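You operate a simulated robot arm through the tools that you are given. There is no shell and no other tool. Be economical: measure what you need, move in short steps, check, and stop when the job is done.

Carry out the task below with a simulated robot arm. There is one attempt and no reset: what you move stays moved.

Task
Set the lamp to 40 % for close work on the red notebook.
Fine: switch the desk lamp on, turn its dimmer; the notebook in the wooden frame, the magnifier standing on it; the lamp stays on. Set down upright: teal stand magnifier.

Only the result counts: the job must be done as asked and must still hold three seconds after the hand-in. Knocking over, shifting, dropping, spilling or breaking anything else fails it.

Robot
A 6-joint arm with a two-finger parallel gripper, fixed in place. Base frame: the origin is at the foot of the arm, x ahead of it, y to its left, z up; the work surface is at about z = 763. Lengths are in mm, angles in degrees, forces in N, time in s.
With the tool pointing down near the work surface it reaches from about 260 to 680 mm from the base axis. Its first joint turns from -66.0 to 66.0 degrees. Payload 2.9 kg.
Tool frame: the origin (TCP) lies between the finger pads and is the grasp point; the fingertips stand 30 mm ahead of it; z points along the fingers, y is the line along which they close. The gripper opens to 110 mm. The fingers are 20 mm wide and 10 mm thick; the gripper's body (48 by 112 mm) begins 55 mm behind the TCP.
Orientation is that of the tool frame in the base frame, as [roll, pitch, yaw] about the fixed x, y, z axes, in that order (R = Rz(yaw) Ry(pitch) Rx(roll)). With the fingers straight down and closing along the base's y, the tool's x points along the base's -x, its y along +y and its z along -z.

Tools
- The arm moves only by the tool drive_tool. Its argument "moves" is a list of rows, each a list of 7 numbers: the shift along the base's x, y, z in units of 20 mm (1.0 is 20 mm), then the turn, a rotation vector about the base's x, y, z in units of 6 degrees (1.0 is 6 degrees), then the opening, from 0 (shut) to 1 (fully open). In form: [[dx, dy, dz, ax, ay, az, jaw], ...]. A call has 1 to 8 rows; each row shifts and turns the commanded pose from where the row before left it. A call with a number of a shift or a turn outside -1 to 1 is refused whole. A row lasts 0.2 s, in which the tool goes at most 50 mm and 8.6 degrees; a call with a longer step from one row to the next is refused whole, and so is a gripper value outside its range. Where a pose cannot be reached the arm comes as near as it can. A force on the tool above 90 N (or 10 N above the force at the start of the call, whichever is more), or a blocked arm, ends the call early, and 0.2 s more pass. Each finger travels about 108 mm/s and halts on what it meets, pressing with about 31 N; the grip force reading is that of the motor and also rises with nothing between the fingers. The clock runs only during rows and for 0.2 s after the last one: add rows that do not move to give the fingers time. It gives the time, the measured TCP pose, the force on the tool (base axes), the opening and the grip force at its end, in the units of the frame above (readings bear some noise), with the torque about the TCP (base axes, N m) and any sound that the robot's microphone picked up, and new pictures: "pictures" is both (left out), scene, wrist or none.
- Cameras (640 x 400 px; columns grow to the right, rows downward): "scene" is fixed at [74.2, 431.2, 1382.7]; the picture's right is [-0.79, -0.62, 0.00], its down [-0.37, 0.47, -0.80] and it looks along [0.49, -0.63, -0.60] (base axes); focal length 352 px, centre (320, 200). "wrist" rides on the gripper at [72, 17, -103] in the tool frame; the picture's right is [-0.23, 0.97, 0.00], its down [-0.76, -0.18, -0.62] and it looks along [-0.61, -0.14, 0.78] (tool axes); focal length 222 px, centre (320, 200). There is no depth. A picture from a camera that has moved, and an enlarged one, comes with that camera's place and axes in the base frame and with its lens.
- close_up(camera, box): a new picture of the part [left, top, right, bottom] of that camera's present view, enlarged. It takes no simulated time.
- finish_job(): hands the job in; it is judged then, once.

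Work in short steps. Places have to be worked out from the pictures, the camera data and where the tool is seen: move nearer, look again, correct. Check each grasp and each placing, and mend what went wrong. You have 120 turns and 200 pictures in all, those below and enlarged ones among them. Open the gripper and draw the arm clear of the work before you hand the job in, unless the task says otherwise; then end with one line.

The tools are called as a command line: name --pt "numbers of a row" for each row, then --argument value for the rest, lists and objects as JSON in quotes. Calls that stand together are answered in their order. drive_tool: Moves the arm, as the interface text tells. Its arguments: {"type":"object","properties":{"moves":{"type":"array"},"pictures":{"type":"string","enum":["both","scene","wrist","none"]}},"required":["moves"]} The other tools are called the same way: close_up (camera, box) takes an enlarged picture of a part of a camera's view; finish_job () hands the job in.

At the start:

```text
clock: 0.0
ee_pos: [441.8, 36.3, 1110.8]
tcp_rot: [-179.9, 0.0, -179.9]
contact_force: [0.1, 0.2, 0.1]
torque: [-0.01, -0.01, 0.01]
finger_gap: 110.1
gripper_force: 0.1
```

scene: 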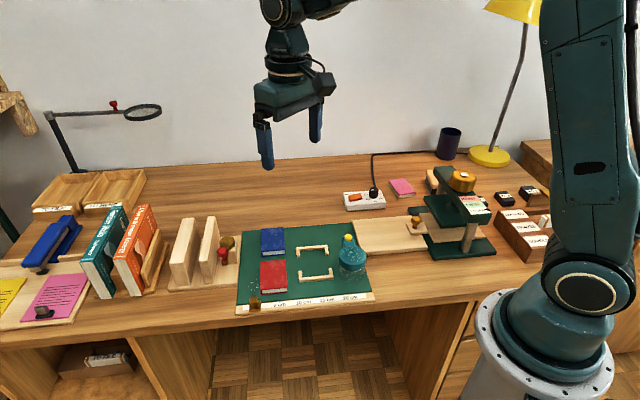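
wrist: 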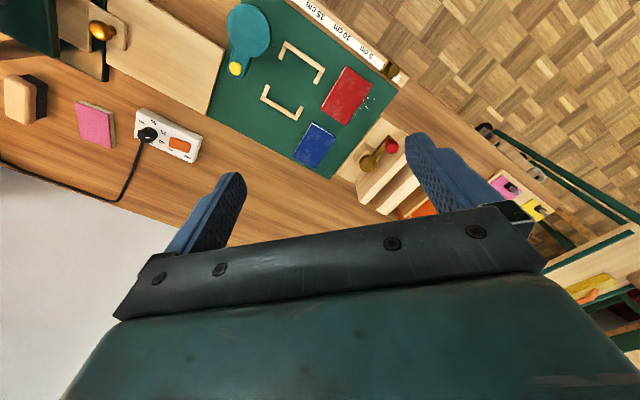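

I'll first look closer at the mat, the power strip and the lamp dimmer area.

close_up --camera "scene" --box '[230, 210, 390, 310]'

close_up --camera "scene" --box '[330, 150, 490, 250]'

close_up --camera "scene" --box '[400, 120, 560, 260]'

```text
4.00 times, centred on (310, 260) of scene
camera zoom: at [74.2, 431.2, 1382.7], right [-0.79, -0.62, 0.0], down [-0.37, 0.47, -0.8], along [0.49, -0.63, -0.6], focal length 1410 px, centre (360, -40)
```

zoom: 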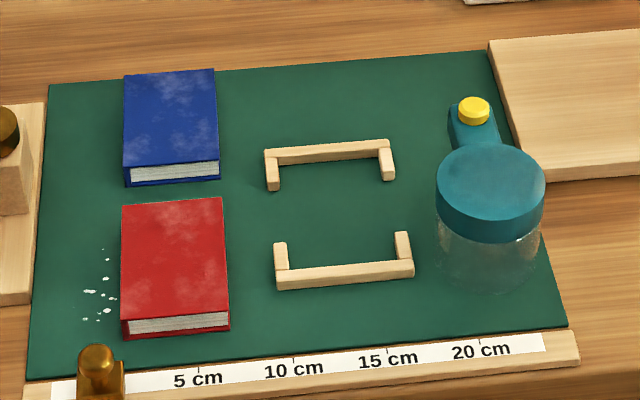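

```text
4.00 times, centred on (410, 200) of scene
camera zoom: at [74.2, 431.2, 1382.7], right [-0.79, -0.62, 0.0], down [-0.37, 0.47, -0.8], along [0.49, -0.63, -0.6], focal length 1410 px, centre (-40, 200)
```

zoom: 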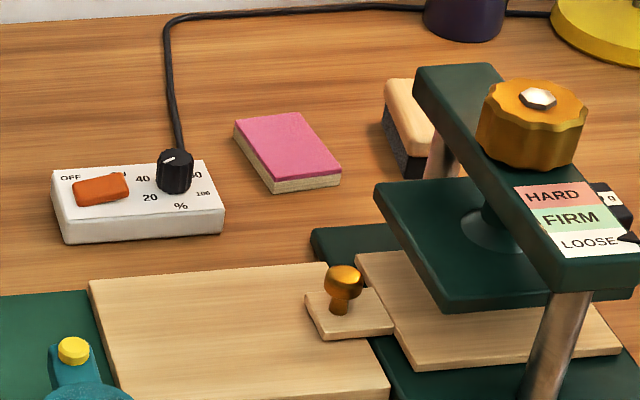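

```text
2.86 times, centred on (480, 190) of scene
camera zoom: at [74.2, 431.2, 1382.7], right [-0.79, -0.62, 0.0], down [-0.37, 0.47, -0.8], along [0.49, -0.63, -0.6], focal length 1007 px, centre (-137, 229)
```

zoom: 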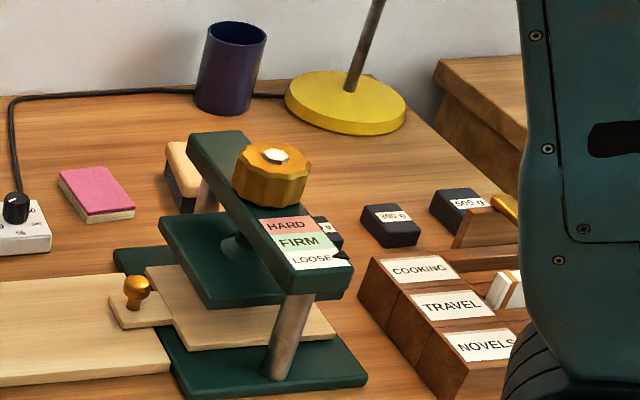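

close_up --camera "wrist" --box '[200, 0, 420, 190]'

close_up --camera "wrist" --box '[60, 80, 220, 180]'

```text
2.11 times, centred on (310, 95) of wrist
camera zoom: at [368.5, 51.9, 1213.8], right [0.23, 0.97, 0.0], down [0.76, -0.18, 0.62], along [0.61, -0.14, -0.78], focal length 468 px, centre (341, 421)
```

zoom: 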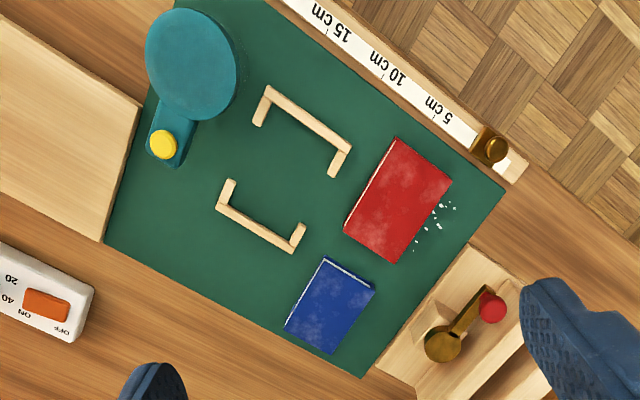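

```text
4.00 times, centred on (140, 130) of wrist
camera zoom: at [368.5, 51.9, 1213.8], right [0.23, 0.97, 0.0], down [0.76, -0.18, 0.62], along [0.61, -0.14, -0.78], focal length 888 px, centre (1040, 480)
```

zoom: 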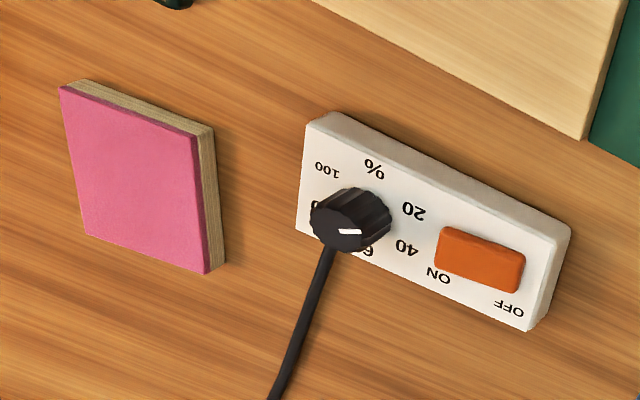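

Objects mapped: red notebook centre ≈(485,76), frame centre ≈(443,-16), same orientation (~43°); switch box: rocker ≈(495,-271), knob ≈(459,-311). Moving over the switch box for a closer view.

drive_tool --pt "0 -1 -0.6 0 0 0 0.5" --pt "0 -1 -0.6 0 0 0 0.5" --pt "0 -1 -0.6 0 0 0 0.5" --pt "0 -1 -0.6 0 0 0 0.5" --pt "0 -1 -0.6 0 0 0 0.5" --pt "0 -1 -0.6 0 0 0 0.5" --pt "0 -1 -0.6 0 0 0 0.5" --pt "0 -1 -0.6 0 0 0 0.5" --pictures "none"

drive_tool --pt "0 -1 -0.6 0 0 0 0.5" --pt "0 -1 -0.6 0 0 0 0.5" --pt "0 -1 -0.6 0 0 0 0.5" --pt "0 -1 -0.6 0 0 0 0.5" --pt "0 -1 -0.6 0 0 0 0.5" --pt "0 -1 -0.6 0 0 0 0.5" --pt "0 -1 -0.6 0 0 0 0.5" --pictures "both"

```text
clock: 1.8
ee_pos: [440.9, -124.2, 1013.7]
tcp_rot: [-180.0, 0.0, 179.9]
contact_force: [-0.6, -0.6, -0.4]
torque: [0.05, -0.02, -0.02]
finger_gap: 54.9
gripper_force: 0.1
```

```text
clock: 3.4
ee_pos: [441.3, -265.2, 931.3]
tcp_rot: [180.0, -0.1, -179.9]
contact_force: [0.6, 0.0, 0.7]
torque: [0.03, 0.0, 0.0]
finger_gap: 54.9
gripper_force: 0.1
camera wrist: at [368.4, -248.6, 1034.2], right [0.23, 0.97, 0.0], down [0.76, -0.18, 0.62], along [0.61, -0.14, -0.78], focal length 222 px, centre (320, 200)
```

scene: 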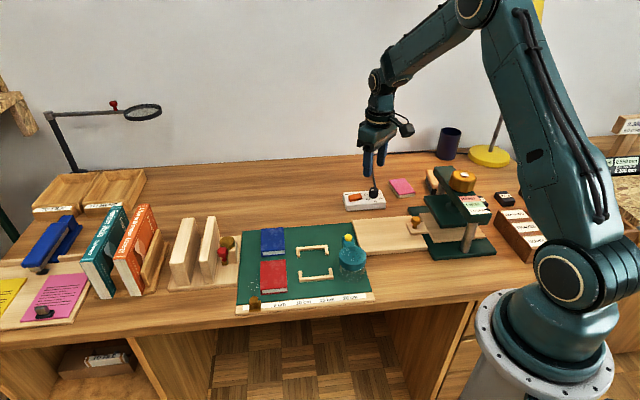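
wrist: 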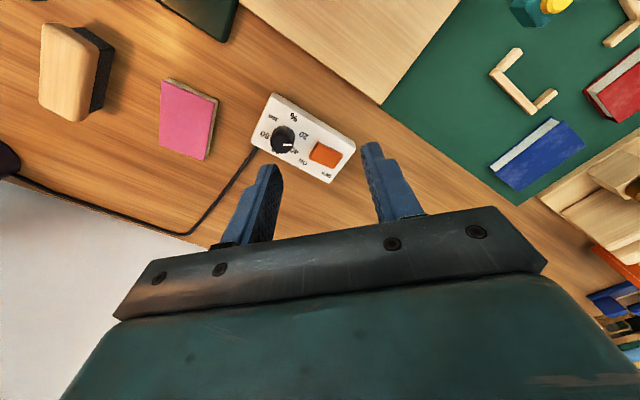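

close_up --camera "wrist" --box '[240, 85, 368, 185]'

close_up --camera "scene" --box '[336, 175, 400, 215]'

```text
4.00 times, centred on (304, 135) of wrist
camera zoom: at [368.4, -248.6, 1034.2], right [0.23, 0.97, 0.0], down [0.76, -0.18, 0.62], along [0.61, -0.14, -0.78], focal length 888 px, centre (384, 460)
```

zoom: 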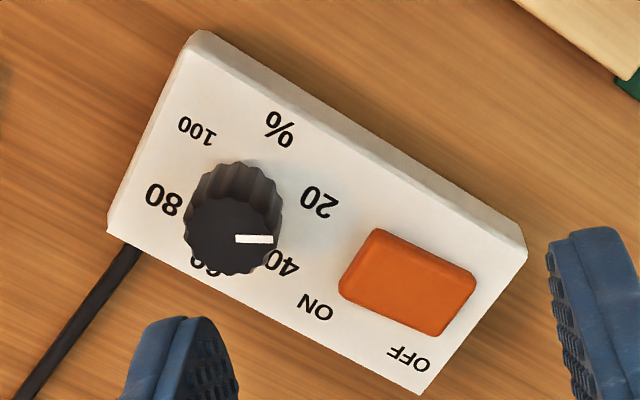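

```text
10.00 times, centred on (368, 195) of scene
camera zoom: at [74.2, 431.2, 1382.7], right [-0.79, -0.62, 0.0], down [-0.37, 0.47, -0.8], along [0.49, -0.63, -0.6], focal length 3525 px, centre (-160, 250)
```

zoom: 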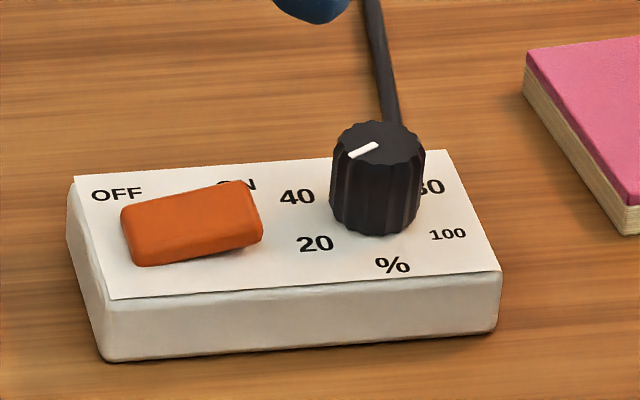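

Knob pointer is at about 74–75° in base (the "20" mark); "40" sits at ~15°, so a −60° turn is needed. First the rocker: its ON end (toward the knob) is raised; I go above it with shut fingers.

drive_tool --pt "0.7 -0.22 -0.7 0 0 0 0" --pt "0.7 -0.22 -0.7 0 0 0 0" --pt "0.71 -0.2 -0.7 0 0 0 0" --pt "0 0 -0.7 0 0 0 0" --pt "0 0 -0.7 0 0 0 0" --pt "0 0 -0.5 0 0 0 0" --pt "0 0 0 0 0 0 0" --pictures "both"

```text
clock: 5.0
ee_pos: [483.3, -276.7, 850.6]
tcp_rot: [180.0, 0.0, -180.0]
contact_force: [-0.3, -0.7, -0.1]
torque: [0.01, 0.01, 0.01]
finger_gap: 0.1
gripper_force: 30.8
camera wrist: at [410.6, -261.1, 953.3], right [0.23, 0.97, 0.0], down [0.76, -0.18, 0.62], along [0.61, -0.14, -0.78], focal length 222 px, centre (320, 200)
```

scene: 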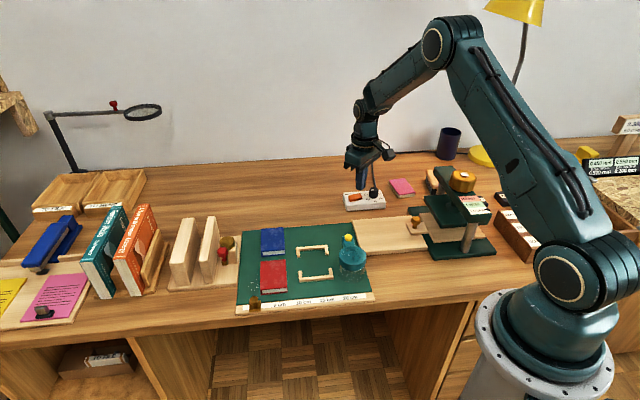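
wrist: 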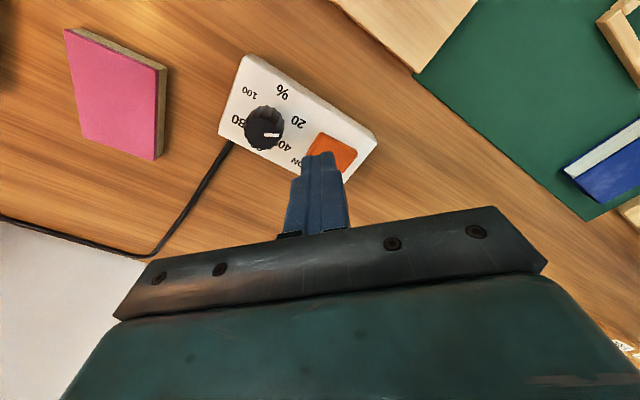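

Fingertips hover over the ON half of the rocker. Descending gently.

drive_tool --pt "0 0 -0.3 0 0 0 0" --pt "0 0 -0.3 0 0 0 0" --pt "0 0 -0.2 0 0 0 0" --pt "0 0 -0.2 0 0 0 0" --pictures "scene"

```text
clock: 6.0
ee_pos: [484.4, -277.3, 829.7]
tcp_rot: [-180.0, 0.0, 180.0]
contact_force: [0.2, 0.2, -0.1]
torque: [-0.05, -0.01, 0.0]
finger_gap: 0.0
gripper_force: 31.0
```

scene: 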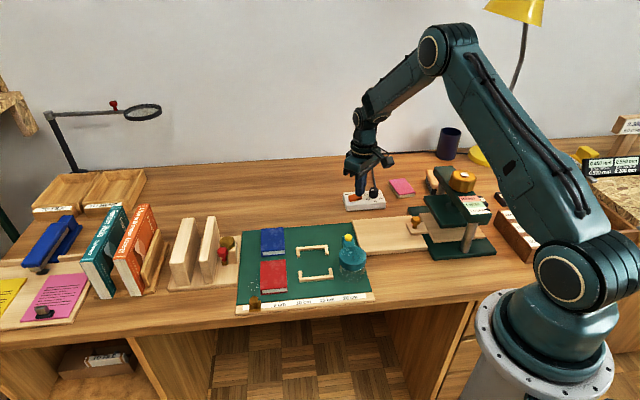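

No contact yet with tips at z≈800; continue down in small steps.

drive_tool --pt "0 0 -0.15 0 0 0 0" --pt "0 0 -0.15 0 0 0 0" --pt "0 0 -0.1 0 0 0 0" --pictures "none"

close_up --camera "scene" --box '[336, 175, 400, 215]'

```text
clock: 6.8
ee_pos: [484.4, -277.3, 823.8]
tcp_rot: [-180.0, 0.2, -180.0]
contact_force: [-7.5, 1.1, 16.0]
torque: [0.1, 0.05, 0.04]
finger_gap: 0.0
gripper_force: 30.6
```

```text
10.00 times, centred on (368, 195) of scene
camera zoom: at [73.8, 431.4, 1382.7], right [-0.79, -0.62, 0.0], down [-0.37, 0.47, -0.8], along [0.49, -0.63, -0.59], focal length 3525 px, centre (-160, 250)
```

zoom: 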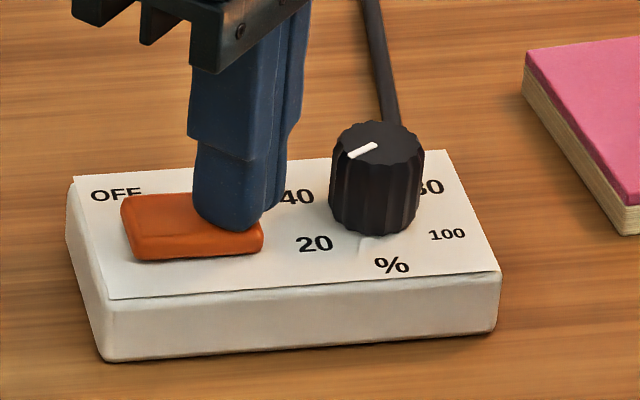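

The rocker is tipping (16 N). A little more pressure, then check.

drive_tool --pt "0 0 -0.1 0 0 0 0" --pt "0 0 -0.1 0 0 0 0" --pt "0 0 0 0 0 0 0" --pictures "scene"

close_up --camera "scene" --box '[336, 175, 400, 215]'

```text
clock: 7.6
ee_pos: [482.3, -278.1, 823.9]
tcp_rot: [-179.9, 0.1, -180.0]
contact_force: [-23.1, 5.5, 54.7]
torque: [0.55, 0.17, 0.17]
finger_gap: 0.0
gripper_force: 30.9
heard: click
```

scene: 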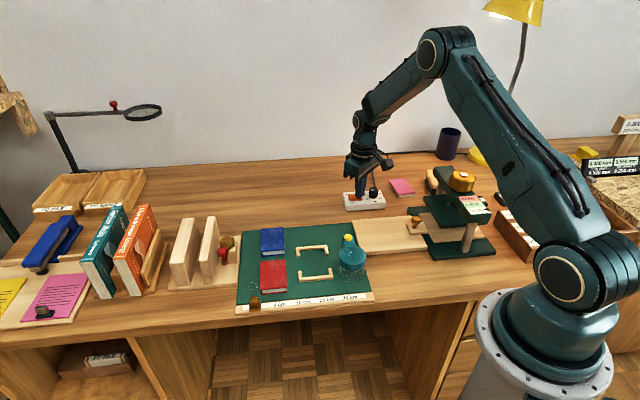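

```text
10.00 times, centred on (368, 195) of scene
camera zoom: at [72.9, 431.8, 1382.6], right [-0.79, -0.62, 0.0], down [-0.37, 0.47, -0.8], along [0.49, -0.63, -0.59], focal length 3525 px, centre (-160, 250)
```

zoom: 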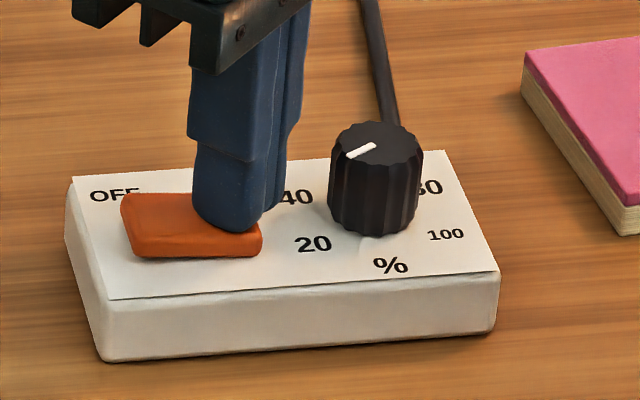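

Click heard. Lifting off and checking the rocker and lamp.

drive_tool --pt "0 0 0.4 0 0 0 0" --pt "0 0 0.7 0 0 0 0" --pt "0 0 0.8 0 0 0 0.2" --pt "0 0 0.8 0 0 0 0.4" --pictures "both"

close_up --camera "scene" --box '[336, 175, 400, 215]'

close_up --camera "wrist" --box '[220, 60, 380, 180]'

```text
clock: 8.6
ee_pos: [484.4, -277.9, 872.7]
tcp_rot: [179.9, 0.0, 180.0]
contact_force: [-0.5, 1.0, 0.3]
torque: [-0.01, 0.04, -0.02]
finger_gap: 44.0
gripper_force: 0.0
heard: click
camera wrist: at [411.2, -260.9, 976.3], right [0.23, 0.97, 0.0], down [0.76, -0.18, 0.62], along [0.61, -0.14, -0.78], focal length 222 px, centre (320, 200)
```

scene: 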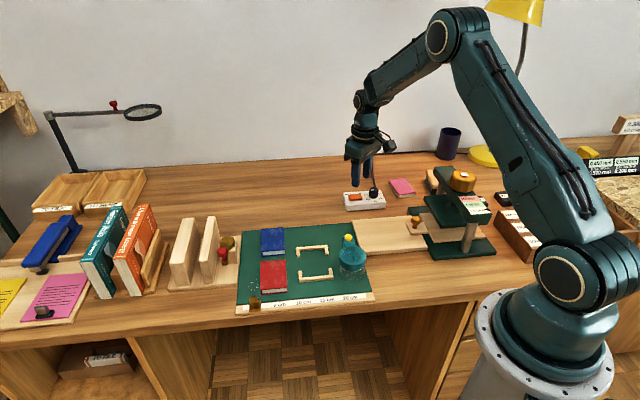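
wrist: 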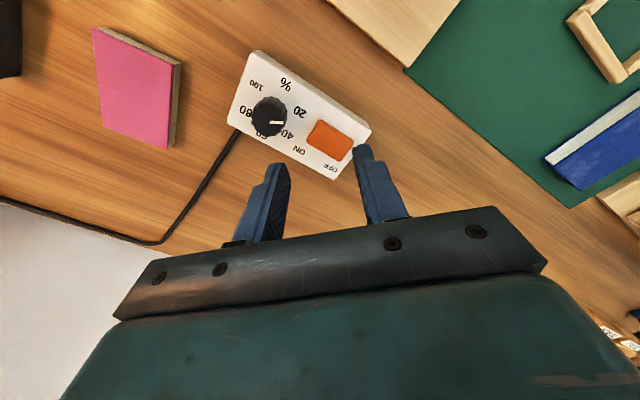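

```text
10.00 times, centred on (368, 195) of scene
camera zoom: at [74.2, 431.2, 1382.7], right [-0.79, -0.62, 0.0], down [-0.37, 0.47, -0.8], along [0.49, -0.63, -0.6], focal length 3525 px, centre (-160, 250)
```

zoom: 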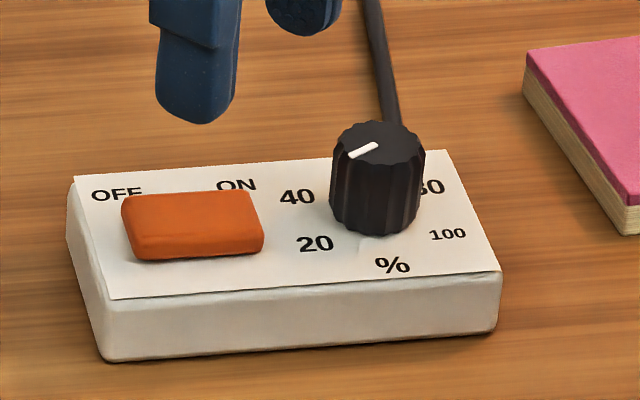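

```text
3.33 times, centred on (300, 120) of wrist
camera zoom: at [411.2, -260.9, 976.3], right [0.23, 0.97, 0.0], down [0.76, -0.18, 0.62], along [0.61, -0.14, -0.78], focal length 740 px, centre (387, 467)
```

zoom: 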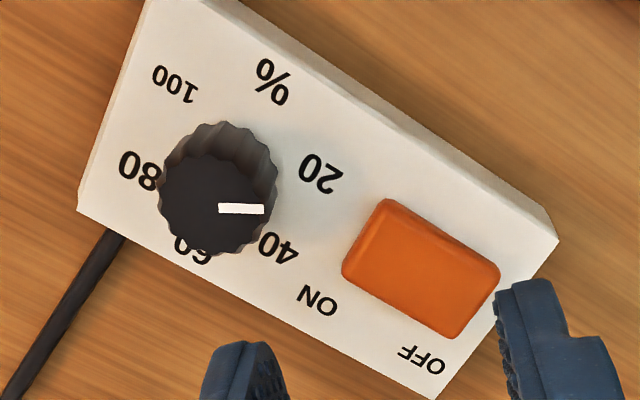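

close_up --camera "scene" --box '[440, 0, 600, 100]'

```text
4.00 times, centred on (520, 50) of scene
camera zoom: at [74.2, 431.2, 1382.7], right [-0.79, -0.62, 0.0], down [-0.37, 0.47, -0.8], along [0.49, -0.63, -0.6], focal length 1410 px, centre (-480, 800)
```

zoom: 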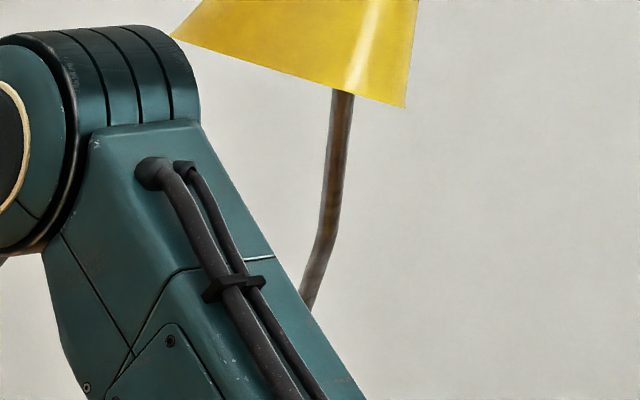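

Two clicks were heard (press and release) and the rocker looks level, so its state is unclear. I wait a moment and look again.

drive_tool --pt "0 0 0.5 0 0 0 0.4" --pt "0 0 0.5 0 0 0 0.4" --pt "0 0 0 0 0 0 0.4" --pt "0 0 0 0 0 0 0.4" --pictures "none"

close_up --camera "scene" --box '[340, 185, 372, 205]'

```text
clock: 9.6
ee_pos: [484.6, -277.2, 892.6]
tcp_rot: [180.0, 0.0, 180.0]
contact_force: [0.3, 0.1, 0.3]
torque: [0.02, 0.02, 0.0]
finger_gap: 43.9
gripper_force: 0.1
```

```text
16.00 times, centred on (356, 195) of scene
camera zoom: at [74.2, 431.2, 1382.7], right [-0.79, -0.62, 0.0], down [-0.37, 0.47, -0.8], along [0.49, -0.63, -0.6], focal length 5641 px, centre (-256, 280)
```

zoom: 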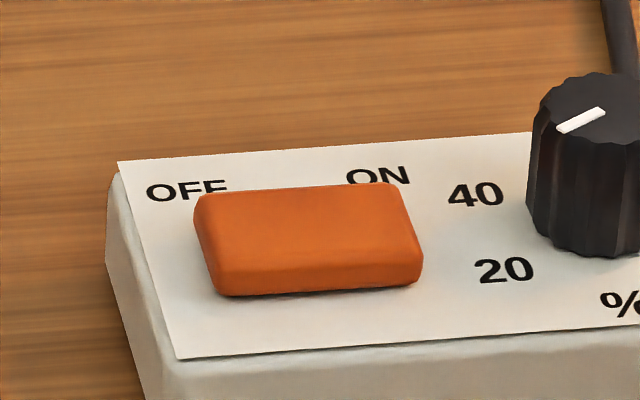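

close_up --camera "scene" --box '[400, 120, 560, 260]'

close_up --camera "wrist" --box '[280, 100, 376, 160]'

```text
2.86 times, centred on (480, 190) of scene
camera zoom: at [74.2, 431.2, 1382.7], right [-0.79, -0.62, 0.0], down [-0.37, 0.47, -0.8], along [0.49, -0.63, -0.6], focal length 1007 px, centre (-137, 229)
```

zoom: 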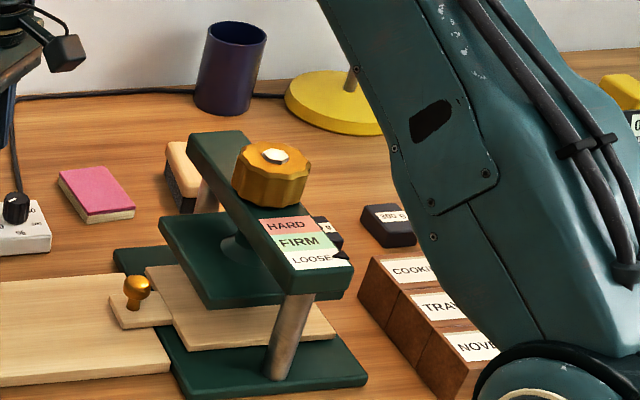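

```text
6.67 times, centred on (328, 130) of wrist
camera zoom: at [410.8, -261.0, 996.2], right [0.23, 0.97, 0.0], down [0.76, -0.18, 0.62], along [0.61, -0.14, -0.78], focal length 1481 px, centre (267, 667)
```

zoom: 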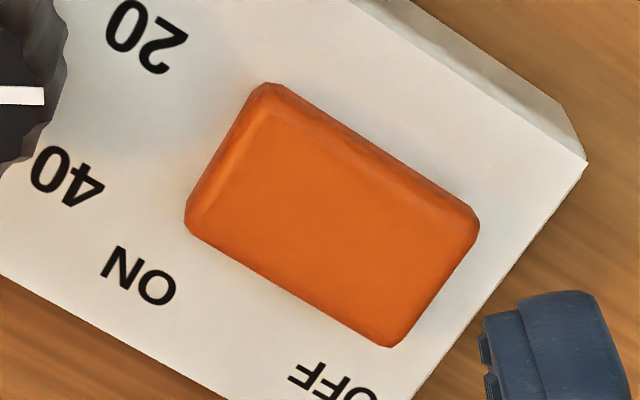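

No clear evidence of ON. I press again closer to the ON end for more leverage, and listen/watch.

drive_tool --pt "-0.2 -0.17 -0.6 0 0 0 0" --pt "0 0 -0.8 0 0 0 0" --pt "0 0 -0.8 0 0 0 0" --pt "0 0 -0.7 0 0 0 0" --pt "0 0 -0.3 0 0 0 0" --pt "0 0 0 0 0 0 0" --pictures "none"

drive_tool --pt "0 0 -0.15 0 0 0 0" --pt "0 0 -0.1 0 0 0 0" --pt "0 0 -0.1 0 0 0 0" --pictures "none"

close_up --camera "scene" --box '[340, 185, 372, 205]'

```text
clock: 11.0
ee_pos: [479.7, -280.2, 828.5]
tcp_rot: [-179.9, -0.1, 180.0]
contact_force: [-0.4, 0.3, -0.3]
torque: [-0.01, 0.0, -0.02]
finger_gap: 0.3
gripper_force: 30.6
```

```text
clock: 11.8
ee_pos: [479.8, -280.7, 822.1]
tcp_rot: [180.0, 0.0, 179.9]
contact_force: [-11.1, 1.0, 17.9]
torque: [0.19, 0.15, 0.09]
finger_gap: 0.1
gripper_force: 31.2
heard: click
```

```text
16.00 times, centred on (356, 195) of scene
camera zoom: at [73.7, 431.4, 1382.7], right [-0.79, -0.62, 0.0], down [-0.37, 0.47, -0.8], along [0.49, -0.63, -0.59], focal length 5641 px, centre (-256, 280)
```

zoom: 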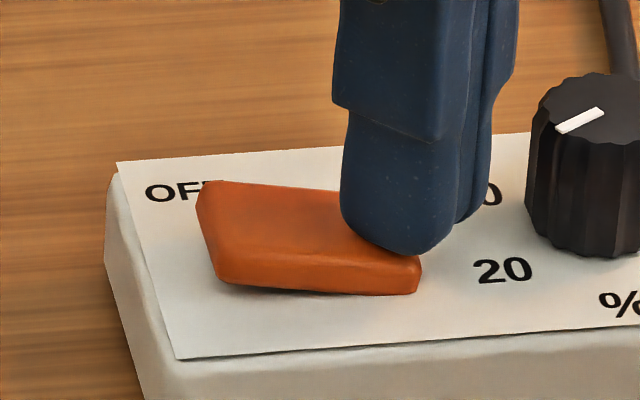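

Now it is clearly tipped to ON with a click. Lifting off and checking it stays.

drive_tool --pt "0 0 -0.08 0 0 0 0" --pt "0 0 0 0 0 0 0" --pictures "none"

drive_tool --pt "0 0 0.4 0 0 0 0" --pt "0 0 0.7 0 0 0 0" --pt "0 0 0.8 0 0 0 0.2" --pt "0 0 0.8 0 0 0 0.4" --pictures "scene"

close_up --camera "scene" --box '[340, 185, 372, 205]'

```text
clock: 12.4
ee_pos: [478.9, -280.7, 822.7]
tcp_rot: [-180.0, 0.1, 179.8]
contact_force: [-19.1, 1.5, 39.0]
torque: [0.4, 0.19, 0.17]
finger_gap: 0.0
gripper_force: 31.7
```

```text
clock: 13.4
ee_pos: [478.6, -280.4, 873.5]
tcp_rot: [180.0, -0.1, 180.0]
contact_force: [-0.3, 0.3, 0.0]
torque: [-0.01, 0.02, -0.01]
finger_gap: 44.0
gripper_force: 0.0
```

scene: 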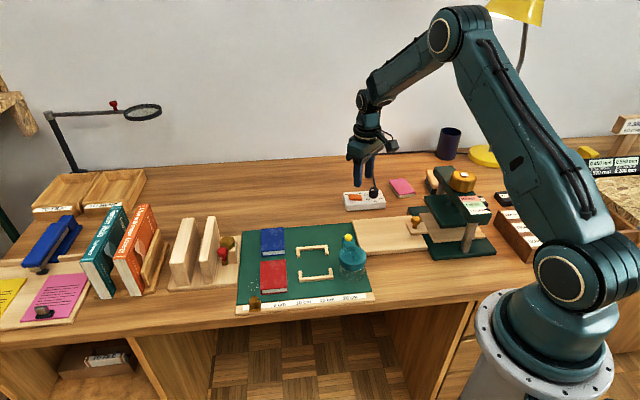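

```text
16.00 times, centred on (356, 195) of scene
camera zoom: at [74.2, 431.2, 1382.7], right [-0.79, -0.62, 0.0], down [-0.37, 0.47, -0.8], along [0.49, -0.63, -0.6], focal length 5641 px, centre (-256, 280)
```

zoom: 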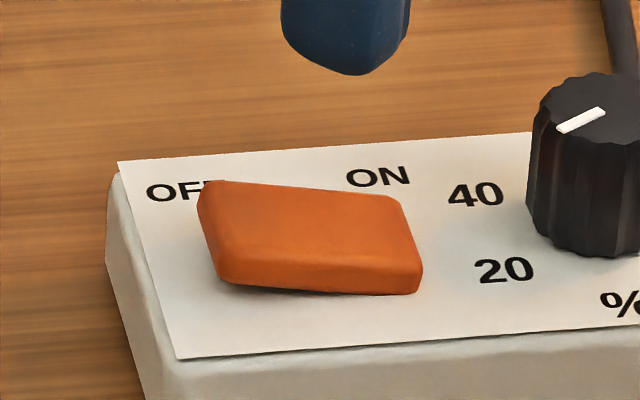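

Rocker latched ON. Next: move above the knob (458,−311), yaw +30°, and check alignment.

drive_tool --pt "-0.25 -0.38 0 0 0 1 0.4" --pt "-0.25 -0.38 0 0 0 1 0.4" --pt "-0.25 -0.38 0 0 0 1 0.4" --pt "-0.28 -0.39 0 0 0 1 0.4" --pt "0 0 -0.5 0 0 1 0.4" --pt "0 0 -0.4 0 0 0 0.4" --pt "0 0 0 0 0 0 0.4" --pictures "both"

close_up --camera "scene" --box '[336, 165, 416, 215]'

```text
clock: 15.0
ee_pos: [457.9, -311.2, 855.7]
tcp_rot: [180.0, 0.1, -150.0]
contact_force: [0.6, 0.3, 0.3]
torque: [0.0, 0.0, 0.0]
finger_gap: 43.9
gripper_force: 0.1
camera wrist: at [386.9, -333.6, 959.4], right [-0.29, 0.96, 0.0], down [0.75, 0.23, 0.62], along [0.6, 0.18, -0.78], focal length 222 px, centre (320, 200)
```

scene: 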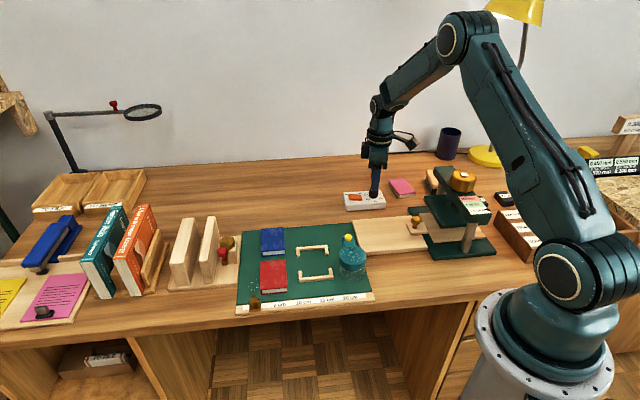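
wrist: 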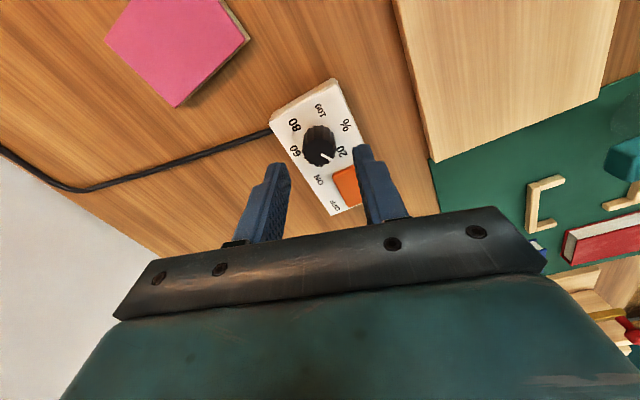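

```text
8.00 times, centred on (376, 190) of scene
camera zoom: at [74.2, 431.2, 1382.7], right [-0.79, -0.62, 0.0], down [-0.37, 0.47, -0.8], along [0.49, -0.63, -0.6], focal length 2820 px, centre (-128, 280)
```

zoom: 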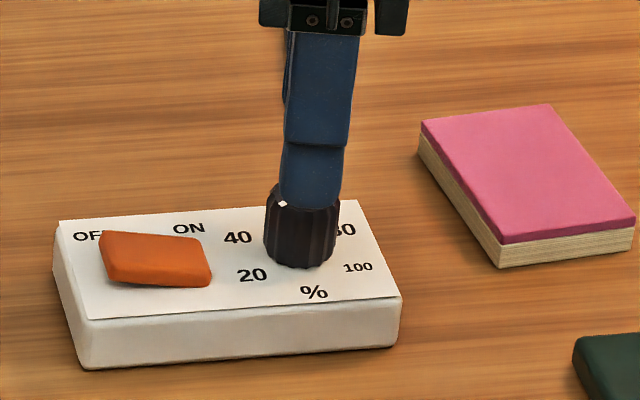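

Aligned. Descend around the knob, then close.

drive_tool --pt "0 0 -0.5 0 0 0 0.4" --pt "0 0 -0.5 0 0 0 0.4" --pt "0 0 -0.5 0 0 0 0.4" --pt "0 0 0 0 0 0 0.25" --pt "0 0 0 0 0 0 0.1" --pt "0 0 0 0 0 0 0.1" --pictures "wrist"

close_up --camera "scene" --box '[336, 165, 416, 215]'

```text
clock: 16.4
ee_pos: [459.1, -311.6, 825.4]
tcp_rot: [-180.0, 0.0, -150.0]
contact_force: [3.4, -4.8, -2.8]
torque: [-0.13, -0.15, 0.0]
finger_gap: 23.5
gripper_force: 44.8
camera wrist: at [387.4, -333.8, 929.2], right [-0.29, 0.96, 0.0], down [0.75, 0.23, 0.62], along [0.6, 0.18, -0.78], focal length 222 px, centre (320, 200)
```

wrist: 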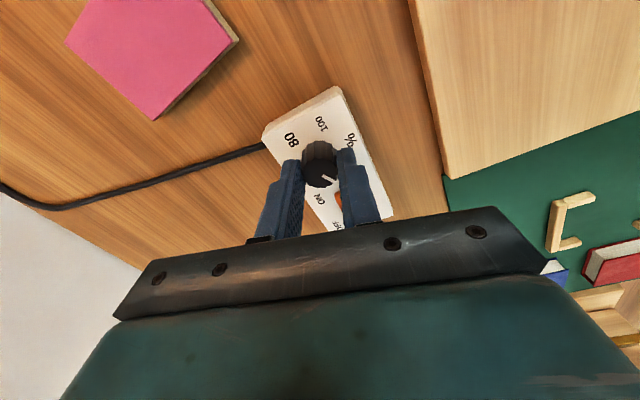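

```text
8.00 times, centred on (376, 190) of scene
camera zoom: at [74.4, 431.1, 1382.8], right [-0.79, -0.62, 0.0], down [-0.37, 0.47, -0.8], along [0.49, -0.63, -0.6], focal length 2820 px, centre (-128, 280)
```

zoom: 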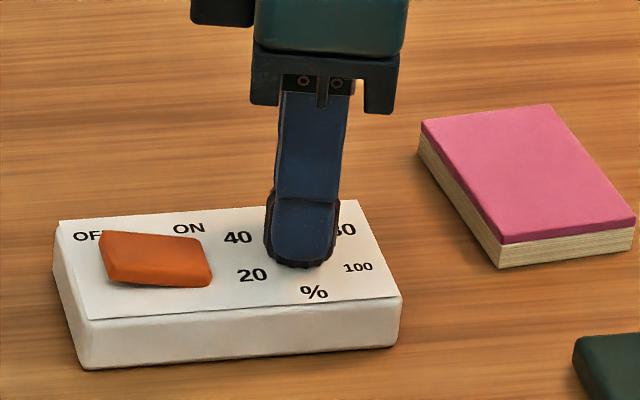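

Knob gripped (23.5 mm). Turn −48° first, then the rest.

drive_tool --pt "0 0 0 0 0 -1 0.1" --pt "0 0 0 0 0 -1 0.1" --pt "0 0 0 0 0 -1 0.1" --pt "0 0 0 0 0 -1 0.1" --pt "0 0 0 0 0 -1 0.1" --pt "0 0 0 0 0 -1 0.1" --pt "0 0 0 0 0 -1 0.1" --pt "0 0 0 0 0 -1 0.1" --pictures "none"

drive_tool --pt "0 0 0 0 0 -1 0.1" --pt "0 0 0 0 0 -1 0.1" --pt "0 0 0 0 0 0 0.1" --pictures "wrist"

close_up --camera "wrist" --box '[270, 100, 390, 200]'

```text
clock: 18.2
ee_pos: [458.6, -310.9, 826.8]
tcp_rot: [179.9, 0.1, 161.9]
contact_force: [3.2, -10.4, -2.5]
torque: [-0.44, -0.28, 0.0]
finger_gap: 23.0
gripper_force: 45.1
```

```text
clock: 19.0
ee_pos: [459.6, -310.8, 825.5]
tcp_rot: [180.0, 0.1, 150.0]
contact_force: [4.5, -13.4, -2.3]
torque: [-0.37, -0.09, 0.01]
finger_gap: 23.2
gripper_force: 44.7
camera wrist: at [404.5, -261.5, 929.3], right [0.69, 0.73, 0.0], down [0.57, -0.54, 0.62], along [0.45, -0.43, -0.78], focal length 222 px, centre (320, 200)
```

wrist: 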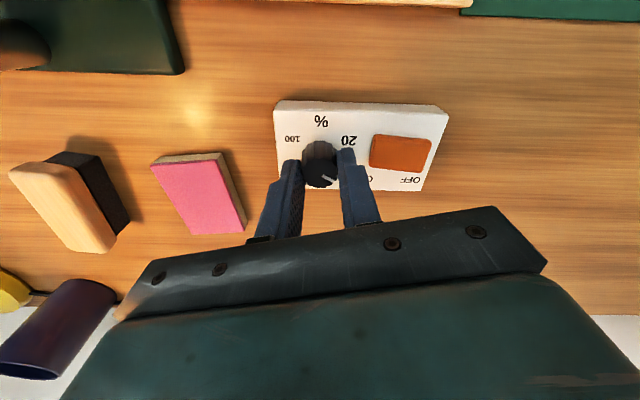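

```text
4.00 times, centred on (330, 150) of wrist
camera zoom: at [404.5, -261.5, 929.3], right [0.69, 0.73, 0.0], down [0.57, -0.54, 0.62], along [0.45, -0.43, -0.78], focal length 888 px, centre (280, 400)
```

zoom: 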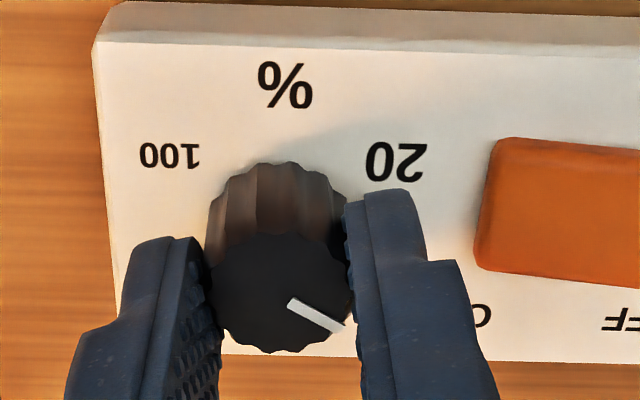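

The pointer now reads ~16° (40 mark at ~15°), and warm lamp light shows. Release, rise, and verify.

drive_tool --pt "0 0 0 0 0 0 0.25" --pt "0 0 0 0 0 0 0.4" --pt "0 0 0.5 0 0 0 0.4" --pt "0 0 1 0 0 0 0.4" --pt "0 0 1 0 0 0 0.4" --pt "0 0 1 0 0 0 0.4" --pictures "wrist"

close_up --camera "wrist" --box '[260, 100, 420, 200]'

close_up --camera "scene" --box '[336, 175, 400, 215]'

```text
clock: 20.4
ee_pos: [458.7, -311.6, 896.2]
tcp_rot: [180.0, 0.0, 149.9]
contact_force: [0.1, -0.6, -0.2]
torque: [0.01, 0.02, -0.01]
finger_gap: 44.0
gripper_force: 0.1
camera wrist: at [403.6, -260.9, 999.9], right [0.68, 0.73, 0.0], down [0.57, -0.53, 0.62], along [0.45, -0.43, -0.78], focal length 222 px, centre (320, 200)
```

wrist: 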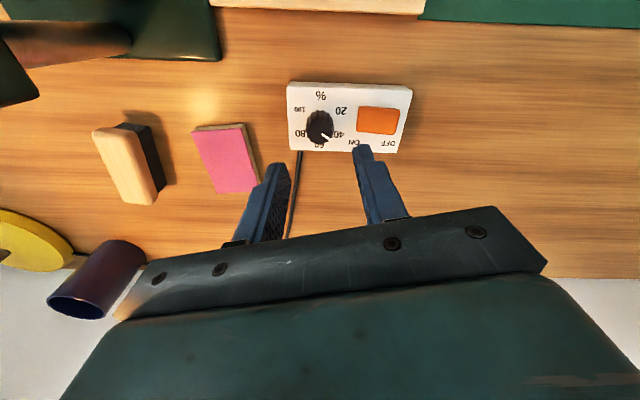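

```text
4.00 times, centred on (340, 150) of wrist
camera zoom: at [403.6, -260.9, 999.9], right [0.68, 0.73, 0.0], down [0.57, -0.53, 0.62], along [0.45, -0.43, -0.78], focal length 888 px, centre (240, 400)
```

zoom: 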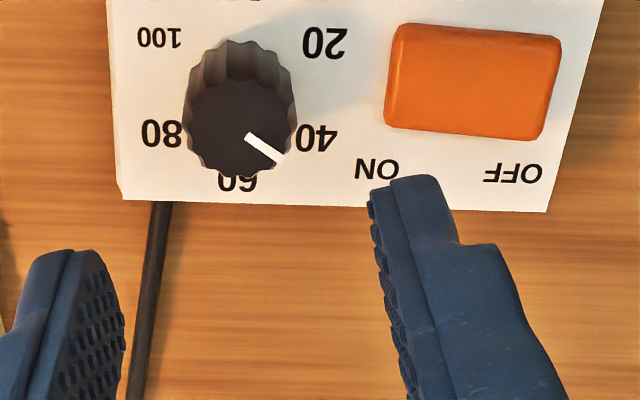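

```text
10.00 times, centred on (368, 195) of scene
camera zoom: at [74.2, 431.3, 1382.7], right [-0.79, -0.62, 0.0], down [-0.37, 0.47, -0.8], along [0.49, -0.63, -0.6], focal length 3525 px, centre (-160, 250)
```

zoom: 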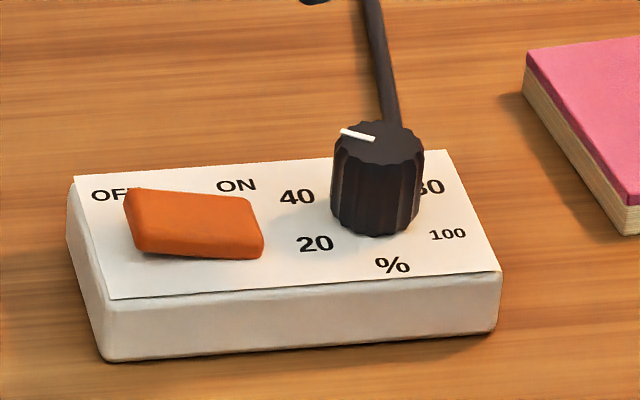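

Knob at 40 within ~1°, lamp on. Now go over the mat, aligning the tool with the desk axis (−15° more), for a close view of notebook and frame.

drive_tool --pt "0 1 1 0 0 -0.5 0.6" --pt "-0.2 1 1 0 0 -0.5 0.6" --pt "-0.2 1 0.7 0 0 -0.5 0.6" --pt "-0.2 1 0 0 0 -0.5 0.6" --pt "-0.2 1 0 0 0 -0.5 0.6" --pt "-0.2 1 0 0 0 0 0.6" --pt "-0.2 1 0 0 0 0 0.6" --pt "-0.2 1 0 0 0 0 0.6" --pictures "none"

drive_tool --pt "-0.2 1 0 0 0 0 0.6" --pt "-0.2 1 0 0 0 0 0.6" --pt "-0.2 1 0 0 0 0 0.6" --pt "-0.2 1 0 0 0 0 0.6" --pt "-0.2 1 0 0 0 0 0.6" --pt "-0.2 1 0 0 0 0 0.6" --pt "-0.1 1 0 0 0 0 0.75" --pt "0 1 0 0 0 0 0.75" --pictures "none"

drive_tool --pt "0 1 0 0 0 0 0.75" --pt "0 1 0 0 0 0 0.75" --pt "0 0.85 0 0 0 0 0.75" --pt "0 0 0 0 0 0 0.75" --pictures "both"

```text
clock: 22.2
ee_pos: [430.8, -150.5, 949.6]
tcp_rot: [-180.0, 0.0, 135.0]
contact_force: [-0.5, -0.7, 0.0]
torque: [-0.01, -0.01, 0.01]
finger_gap: 66.0
gripper_force: 0.1
```

```text
clock: 24.0
ee_pos: [404.7, 9.1, 950.7]
tcp_rot: [180.0, -0.1, 135.0]
contact_force: [0.2, 0.1, -0.5]
torque: [-0.01, -0.05, 0.0]
finger_gap: 82.6
gripper_force: 0.0
```

```text
clock: 25.0
ee_pos: [404.1, 67.8, 949.7]
tcp_rot: [180.0, 0.1, 134.9]
contact_force: [0.2, 0.2, 0.5]
torque: [-0.01, 0.02, 0.0]
finger_gap: 82.7
gripper_force: 0.0
camera wrist: at [364.5, 129.3, 1053.6], right [0.85, 0.53, 0.0], down [0.41, -0.66, 0.62], along [0.33, -0.53, -0.78], focal length 222 px, centre (320, 200)
```

scene: 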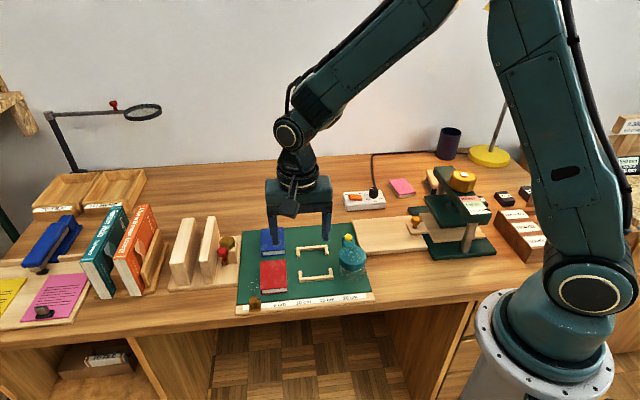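
wrist: 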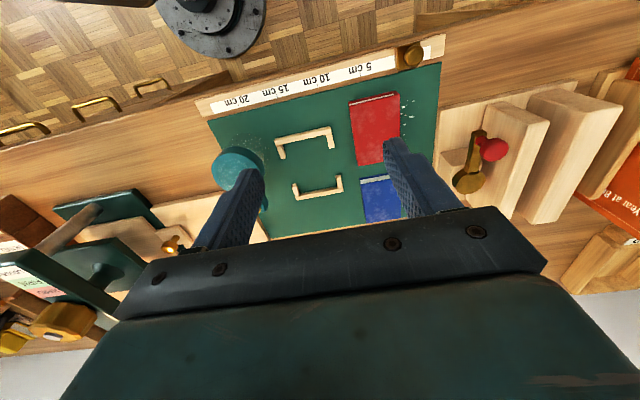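

close_up --camera "wrist" --box '[260, 80, 420, 220]'

close_up --camera "wrist" --box '[195, 80, 355, 220]'

```text
2.86 times, centred on (340, 150) of wrist
camera zoom: at [364.5, 129.3, 1053.6], right [0.85, 0.53, 0.0], down [0.41, -0.66, 0.62], along [0.33, -0.53, -0.78], focal length 635 px, centre (263, 343)
```

zoom: 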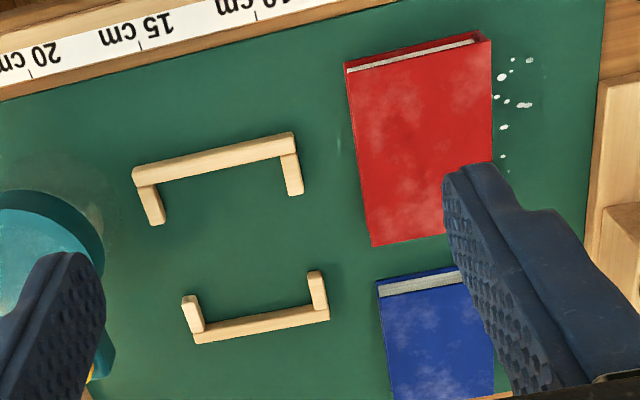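

```text
2.86 times, centred on (275, 150) of wrist
camera zoom: at [364.5, 129.3, 1053.6], right [0.85, 0.53, 0.0], down [0.41, -0.66, 0.62], along [0.33, -0.53, -0.78], focal length 635 px, centre (449, 343)
```

zoom: 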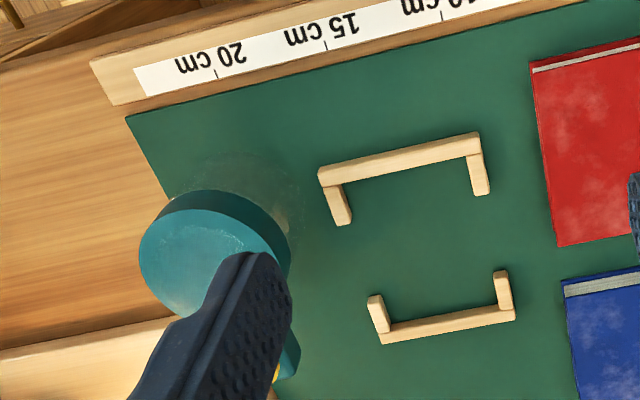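

Desk axis is 45°. Notebook centre ≈(484,74.5), frame centre ≈(440,−16), inner ≈62×85 for a ~59×81 notebook. Going above the notebook, then partway down for a check.

drive_tool --pt "1 0.1 0 0 0 0 0.68" --pt "1 0.1 0 0 0 0 0.68" --pt "1 0.1 -0.5 0 0 0 0.68" --pt "1 0.04 -1 0 0 0 0.68" --pt "0 0 -1 0 0 0 0.68" --pt "0 0 -1 0 0 0 0.68" --pt "0 0 -1 0 0 0 0.68" --pt "0 0 0 0 0 0 0.68" --pictures "both"

close_up --camera "scene" --box '[220, 200, 380, 300]'

```text
clock: 26.8
ee_pos: [485.7, 73.1, 859.5]
tcp_rot: [-180.0, 0.0, 135.0]
contact_force: [0.2, 1.1, 0.0]
torque: [-0.04, 0.0, 0.01]
finger_gap: 74.8
gripper_force: 0.1
camera wrist: at [445.6, 135.4, 963.3], right [0.85, 0.53, 0.0], down [0.41, -0.66, 0.62], along [0.33, -0.53, -0.78], focal length 222 px, centre (320, 200)
```

scene: 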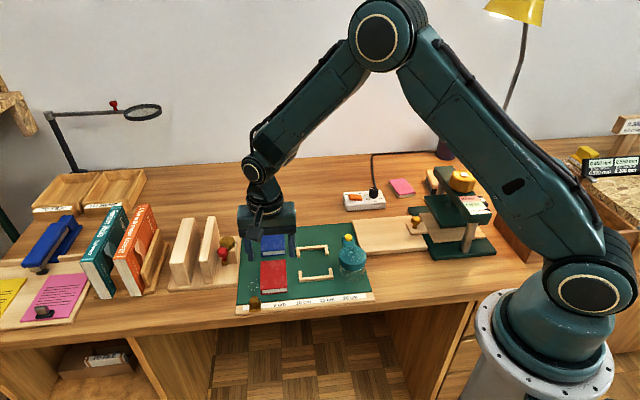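
wrist: 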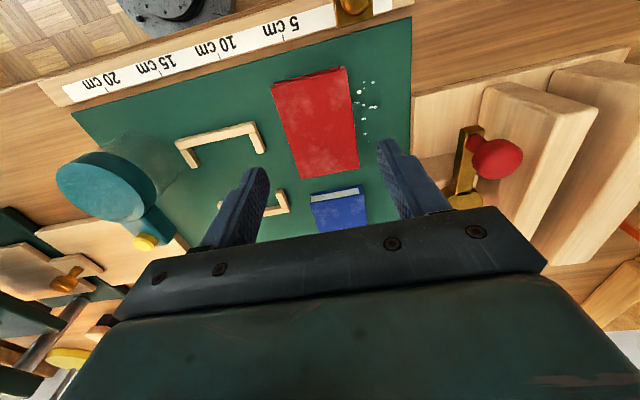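

```text
4.00 times, centred on (300, 250) of scene
camera zoom: at [74.2, 431.2, 1382.7], right [-0.79, -0.62, 0.0], down [-0.37, 0.47, -0.8], along [0.49, -0.63, -0.6], focal length 1410 px, centre (400, 0)
```

zoom: 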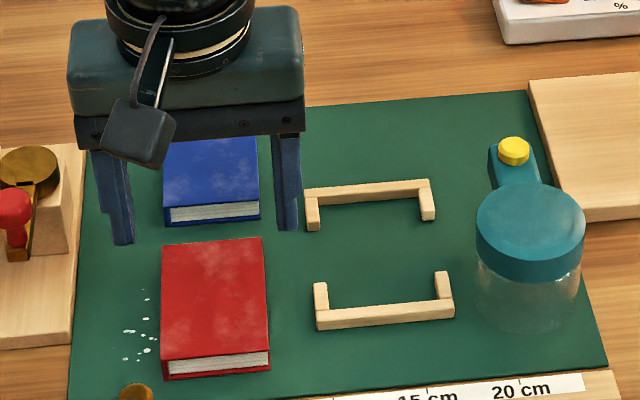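

Alignment within ~2 mm. Descend to TCP z≈800, then close.

drive_tool --pt "-0.08 0.04 -0.8 0 0 0 0.68" --pt "0 0 -0.8 0 0 0 0.68" --pt "0 0 -0.7 0 0 0 0.68" --pt "0 0 -0.4 0 0 0 0.68" --pt "0 0 -0.25 0 0 0 0.68" --pt "0 0 0 0 0 0 0.68" --pictures "wrist"

close_up --camera "scene" --box '[230, 210, 330, 300]'

```text
clock: 28.2
ee_pos: [482.8, 73.2, 801.4]
tcp_rot: [-180.0, 0.0, 135.1]
contact_force: [0.4, -0.2, -0.2]
torque: [0.0, 0.03, -0.02]
finger_gap: 75.0
gripper_force: 0.0
camera wrist: at [443.8, 136.2, 904.4], right [0.85, 0.53, 0.0], down [0.41, -0.66, 0.62], along [0.33, -0.53, -0.78], focal length 222 px, centre (320, 200)
```

wrist: 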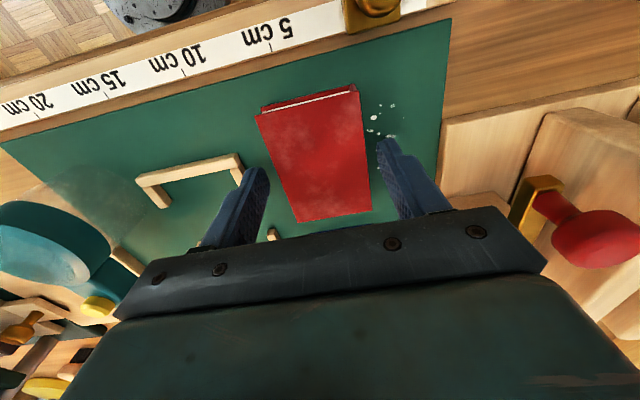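

```text
4.44 times, centred on (280, 255) of scene
camera zoom: at [74.2, 431.2, 1382.7], right [-0.79, -0.62, 0.0], down [-0.37, 0.47, -0.8], along [0.49, -0.63, -0.6], focal length 1567 px, centre (498, -44)
```

zoom: 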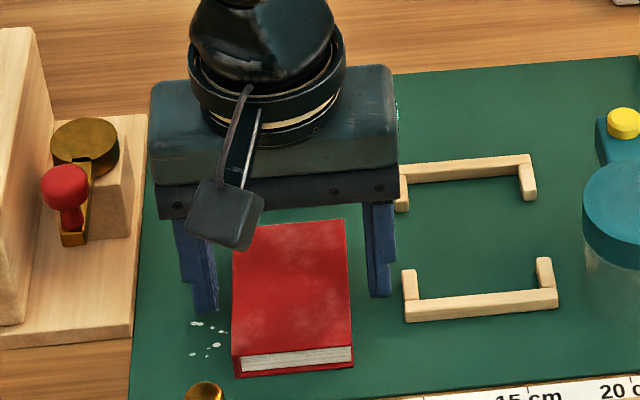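

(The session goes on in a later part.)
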